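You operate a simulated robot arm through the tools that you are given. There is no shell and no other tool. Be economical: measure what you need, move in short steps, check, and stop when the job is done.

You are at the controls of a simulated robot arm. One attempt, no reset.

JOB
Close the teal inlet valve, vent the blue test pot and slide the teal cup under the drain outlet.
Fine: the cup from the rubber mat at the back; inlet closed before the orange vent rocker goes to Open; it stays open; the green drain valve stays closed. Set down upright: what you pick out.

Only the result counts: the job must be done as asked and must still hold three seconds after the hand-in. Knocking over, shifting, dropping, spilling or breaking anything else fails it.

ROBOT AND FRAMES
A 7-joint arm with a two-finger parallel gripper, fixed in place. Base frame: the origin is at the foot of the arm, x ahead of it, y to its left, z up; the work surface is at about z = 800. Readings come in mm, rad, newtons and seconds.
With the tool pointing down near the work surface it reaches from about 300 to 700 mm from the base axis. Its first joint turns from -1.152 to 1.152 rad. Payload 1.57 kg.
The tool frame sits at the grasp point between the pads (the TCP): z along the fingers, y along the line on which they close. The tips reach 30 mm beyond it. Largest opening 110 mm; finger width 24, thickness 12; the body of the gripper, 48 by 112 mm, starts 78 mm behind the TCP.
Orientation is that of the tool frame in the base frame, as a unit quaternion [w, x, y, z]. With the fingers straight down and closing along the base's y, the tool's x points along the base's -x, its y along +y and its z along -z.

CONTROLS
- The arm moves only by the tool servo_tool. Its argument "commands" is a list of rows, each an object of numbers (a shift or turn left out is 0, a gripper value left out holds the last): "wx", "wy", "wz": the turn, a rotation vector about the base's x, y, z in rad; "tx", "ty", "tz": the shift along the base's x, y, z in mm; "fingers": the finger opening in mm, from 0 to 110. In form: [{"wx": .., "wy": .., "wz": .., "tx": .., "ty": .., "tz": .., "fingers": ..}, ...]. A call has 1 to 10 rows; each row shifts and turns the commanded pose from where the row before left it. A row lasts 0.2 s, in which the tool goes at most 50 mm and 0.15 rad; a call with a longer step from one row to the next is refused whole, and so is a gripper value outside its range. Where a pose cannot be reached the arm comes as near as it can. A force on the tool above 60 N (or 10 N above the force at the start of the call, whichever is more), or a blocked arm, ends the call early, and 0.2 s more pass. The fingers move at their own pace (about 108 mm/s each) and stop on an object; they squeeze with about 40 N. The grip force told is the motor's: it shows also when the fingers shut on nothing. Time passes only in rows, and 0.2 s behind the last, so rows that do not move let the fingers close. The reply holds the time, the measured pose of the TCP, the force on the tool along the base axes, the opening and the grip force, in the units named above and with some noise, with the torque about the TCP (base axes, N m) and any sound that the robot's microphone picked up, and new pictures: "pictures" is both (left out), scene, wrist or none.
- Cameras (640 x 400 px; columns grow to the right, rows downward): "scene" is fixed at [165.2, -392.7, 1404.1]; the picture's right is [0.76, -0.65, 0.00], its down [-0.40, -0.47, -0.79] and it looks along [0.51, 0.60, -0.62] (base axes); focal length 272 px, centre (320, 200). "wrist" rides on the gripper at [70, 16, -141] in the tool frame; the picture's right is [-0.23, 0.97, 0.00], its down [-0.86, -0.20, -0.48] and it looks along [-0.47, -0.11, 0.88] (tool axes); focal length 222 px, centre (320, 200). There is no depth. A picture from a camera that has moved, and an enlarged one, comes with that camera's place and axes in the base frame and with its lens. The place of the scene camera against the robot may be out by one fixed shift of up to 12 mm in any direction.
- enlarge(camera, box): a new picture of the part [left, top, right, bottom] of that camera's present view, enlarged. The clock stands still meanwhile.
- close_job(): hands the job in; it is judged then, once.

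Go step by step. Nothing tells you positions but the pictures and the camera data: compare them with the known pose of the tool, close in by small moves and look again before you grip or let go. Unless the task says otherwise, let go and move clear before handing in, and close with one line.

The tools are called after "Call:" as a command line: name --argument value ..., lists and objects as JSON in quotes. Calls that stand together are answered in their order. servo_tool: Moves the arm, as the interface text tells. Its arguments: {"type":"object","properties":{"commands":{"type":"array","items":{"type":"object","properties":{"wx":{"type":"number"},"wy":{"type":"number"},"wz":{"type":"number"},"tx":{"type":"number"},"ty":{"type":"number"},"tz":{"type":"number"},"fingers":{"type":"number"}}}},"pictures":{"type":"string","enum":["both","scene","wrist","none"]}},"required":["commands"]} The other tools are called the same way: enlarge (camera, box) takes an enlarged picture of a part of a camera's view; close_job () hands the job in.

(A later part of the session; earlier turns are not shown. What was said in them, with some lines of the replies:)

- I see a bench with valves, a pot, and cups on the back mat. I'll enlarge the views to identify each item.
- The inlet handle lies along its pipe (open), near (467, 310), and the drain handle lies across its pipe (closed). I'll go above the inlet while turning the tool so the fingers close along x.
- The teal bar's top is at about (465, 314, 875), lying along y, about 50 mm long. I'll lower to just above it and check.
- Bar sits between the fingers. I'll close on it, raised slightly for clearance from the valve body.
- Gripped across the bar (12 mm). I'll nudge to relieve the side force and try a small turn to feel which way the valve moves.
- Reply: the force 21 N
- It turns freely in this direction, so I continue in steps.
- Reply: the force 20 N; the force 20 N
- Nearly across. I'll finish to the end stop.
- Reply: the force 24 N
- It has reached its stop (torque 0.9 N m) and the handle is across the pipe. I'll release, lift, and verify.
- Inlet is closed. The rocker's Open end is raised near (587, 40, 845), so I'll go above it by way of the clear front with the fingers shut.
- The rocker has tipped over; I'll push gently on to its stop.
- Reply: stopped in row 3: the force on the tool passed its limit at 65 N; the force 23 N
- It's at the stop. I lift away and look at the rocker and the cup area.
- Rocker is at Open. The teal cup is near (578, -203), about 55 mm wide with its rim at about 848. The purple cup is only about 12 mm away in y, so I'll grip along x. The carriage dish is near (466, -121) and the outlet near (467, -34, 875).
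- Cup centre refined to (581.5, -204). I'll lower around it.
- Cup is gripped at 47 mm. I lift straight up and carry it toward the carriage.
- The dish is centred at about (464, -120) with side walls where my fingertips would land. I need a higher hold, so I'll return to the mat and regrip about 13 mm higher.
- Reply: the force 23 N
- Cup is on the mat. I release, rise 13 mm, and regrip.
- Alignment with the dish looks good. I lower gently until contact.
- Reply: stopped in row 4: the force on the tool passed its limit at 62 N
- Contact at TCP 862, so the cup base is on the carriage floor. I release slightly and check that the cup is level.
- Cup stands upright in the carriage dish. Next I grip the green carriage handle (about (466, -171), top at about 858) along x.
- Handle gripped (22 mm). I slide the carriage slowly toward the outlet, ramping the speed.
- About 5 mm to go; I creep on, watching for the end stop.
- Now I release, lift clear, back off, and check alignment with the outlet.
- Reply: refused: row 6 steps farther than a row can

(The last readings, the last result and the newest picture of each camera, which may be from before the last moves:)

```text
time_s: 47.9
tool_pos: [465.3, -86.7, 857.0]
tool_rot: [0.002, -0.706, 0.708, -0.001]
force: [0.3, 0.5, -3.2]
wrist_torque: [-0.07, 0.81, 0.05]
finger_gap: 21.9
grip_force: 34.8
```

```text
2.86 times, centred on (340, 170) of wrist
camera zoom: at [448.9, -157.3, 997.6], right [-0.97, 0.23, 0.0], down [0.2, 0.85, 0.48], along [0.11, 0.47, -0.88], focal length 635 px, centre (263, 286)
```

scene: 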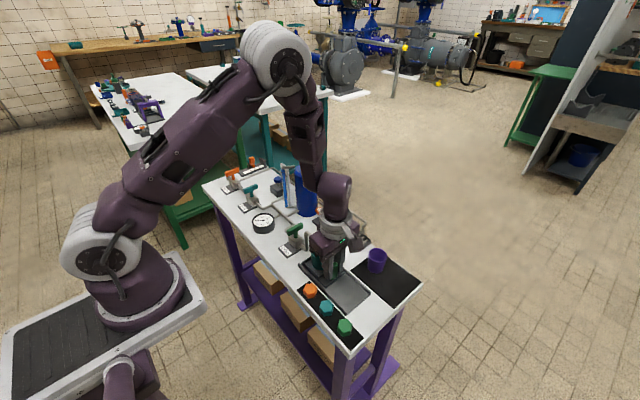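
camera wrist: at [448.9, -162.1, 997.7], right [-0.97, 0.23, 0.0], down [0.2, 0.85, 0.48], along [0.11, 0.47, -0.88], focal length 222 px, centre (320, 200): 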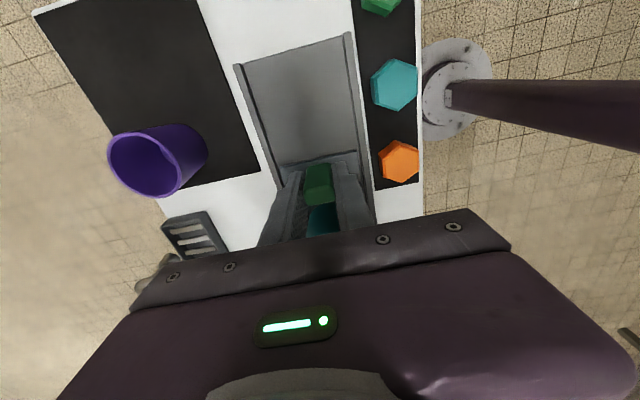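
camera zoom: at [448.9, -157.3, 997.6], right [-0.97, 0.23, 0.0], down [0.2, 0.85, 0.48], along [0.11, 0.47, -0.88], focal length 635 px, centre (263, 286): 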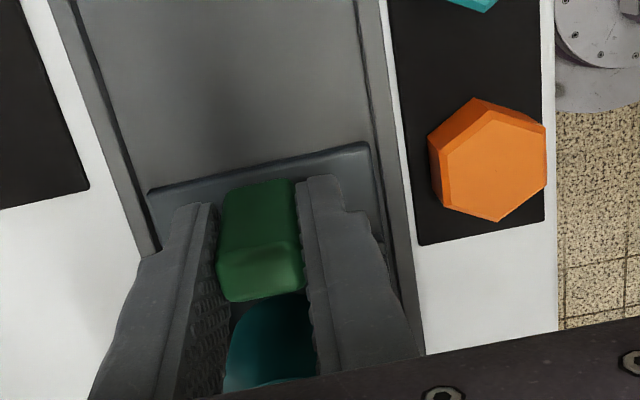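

The last row was too long a step and was refused, so I repeat with shorter rows.

Call:
servo_tool --commands '[{"fingers": 40}, {"fingers": 56}, {"tz": 15}, {"tz": 30}, {"tz": 45}, {"tz": 35, "ty": -30}, {"ty": -45}, {"ty": -45}]'

Call:
enlarge --camera "scene" --box '[280, 210, 360, 280]'

Call:
enlarge --camera "wrist" --box '[240, 100, 440, 240]'

```text
time_s: 49.7
tool_pos: [464.0, -206.2, 984.6]
tool_rot: [0.002, -0.707, 0.707, -0.001]
force: [0.8, 0.0, 0.0]
wrist_torque: [0.04, -0.02, -0.01]
finger_gap: 56.1
grip_force: 0.1
camera wrist: at [447.3, -276.8, 1124.3], right [-0.97, 0.23, 0.0], down [0.2, 0.85, 0.48], along [0.11, 0.47, -0.88], focal length 222 px, centre (320, 200)
```

scene: 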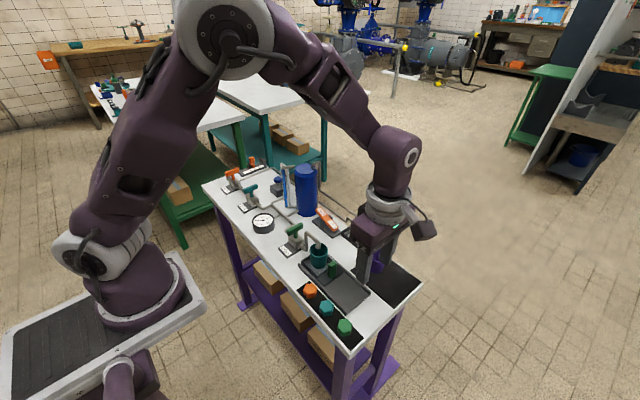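
wrist: 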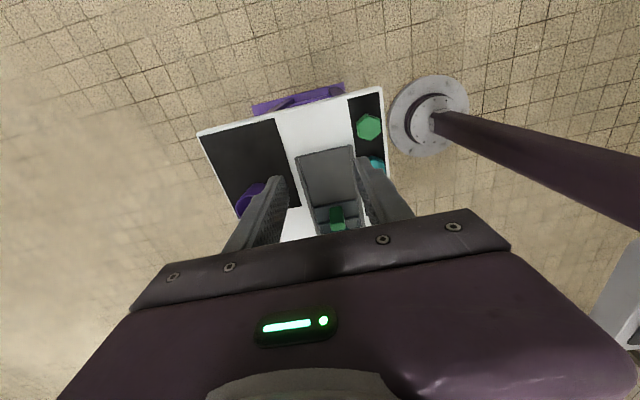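

```text
5.71 times, centred on (320, 245) of scene
camera zoom: at [165.2, -392.7, 1404.1], right [0.76, -0.65, 0.0], down [-0.4, -0.47, -0.79], along [0.51, 0.6, -0.62], focal length 1556 px, centre (320, -57)
```

zoom: 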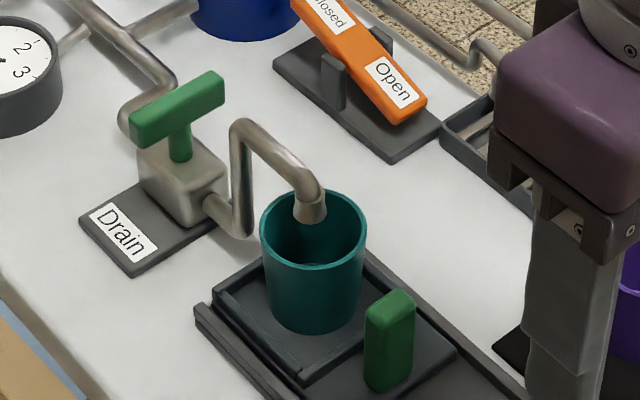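

```text
2.86 times, centred on (340, 170) of wrist
camera zoom: at [447.3, -276.8, 1124.3], right [-0.97, 0.23, 0.0], down [0.2, 0.85, 0.48], along [0.11, 0.47, -0.88], focal length 635 px, centre (263, 286)
```

zoom: 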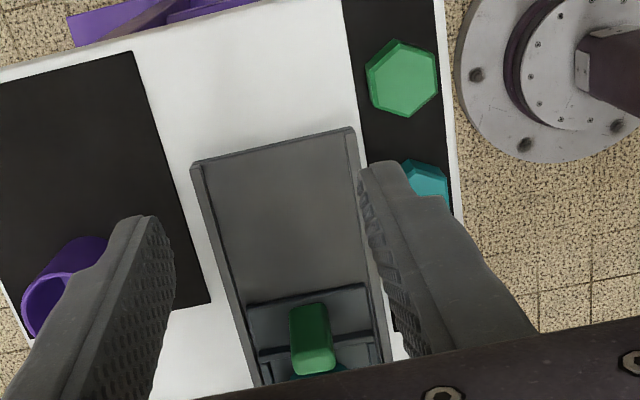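

The outlet now sits over the middle of the cup. One last check of the inlet, vent and other items.

Call:
enlarge --camera "scene" --box '[200, 150, 360, 250]'

Call:
servo_tool --commands '[{"tz": 40}, {"tz": 40}, {"tz": 20}, {}]' --pictures "both"

```text
4.00 times, centred on (280, 200) of scene
camera zoom: at [165.2, -392.7, 1404.1], right [0.76, -0.65, 0.0], down [-0.4, -0.47, -0.79], along [0.51, 0.6, -0.62], focal length 1089 px, centre (480, 200)
```

zoom: 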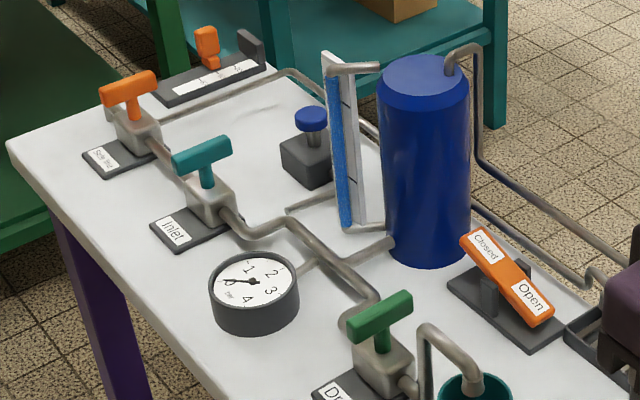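

```text
time_s: 50.7
tool_pos: [462.0, -209.4, 1081.2]
tool_rot: [0.001, -0.707, 0.708, -0.001]
force: [-0.2, 0.1, 0.1]
wrist_torque: [-0.01, 0.02, 0.01]
finger_gap: 56.1
grip_force: 0.2
camera wrist: at [447.5, -279.0, 1222.6], right [-0.97, 0.23, 0.0], down [0.2, 0.85, 0.48], along [0.11, 0.47, -0.88], focal length 222 px, centre (320, 200)
```

scene: 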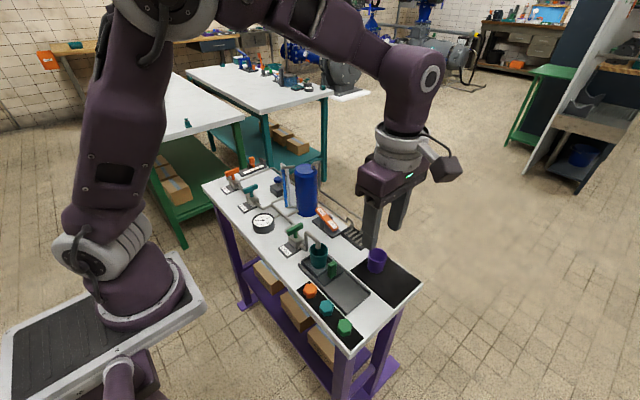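
wrist: 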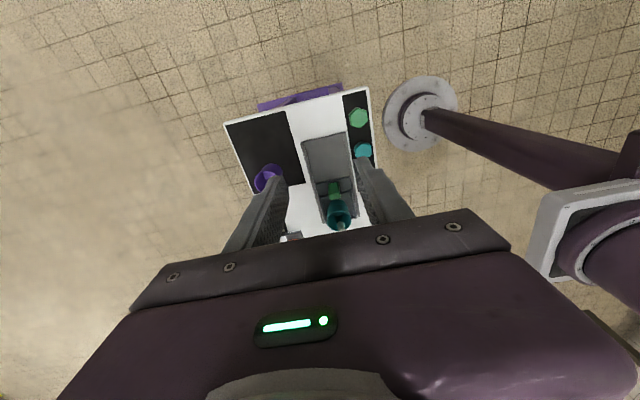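

The inlet is closed, the vent is open, the drain is closed, and the teal cup stands upright under the outlet with the arm clear. Handing in.

Call:
close_job

```text
The job is handed in.
```

The job is handed in: I closed the teal inlet valve first, then opened the vent and slid the teal cup under the drain outlet, upright. The green drain valve was never touched and is still closed.
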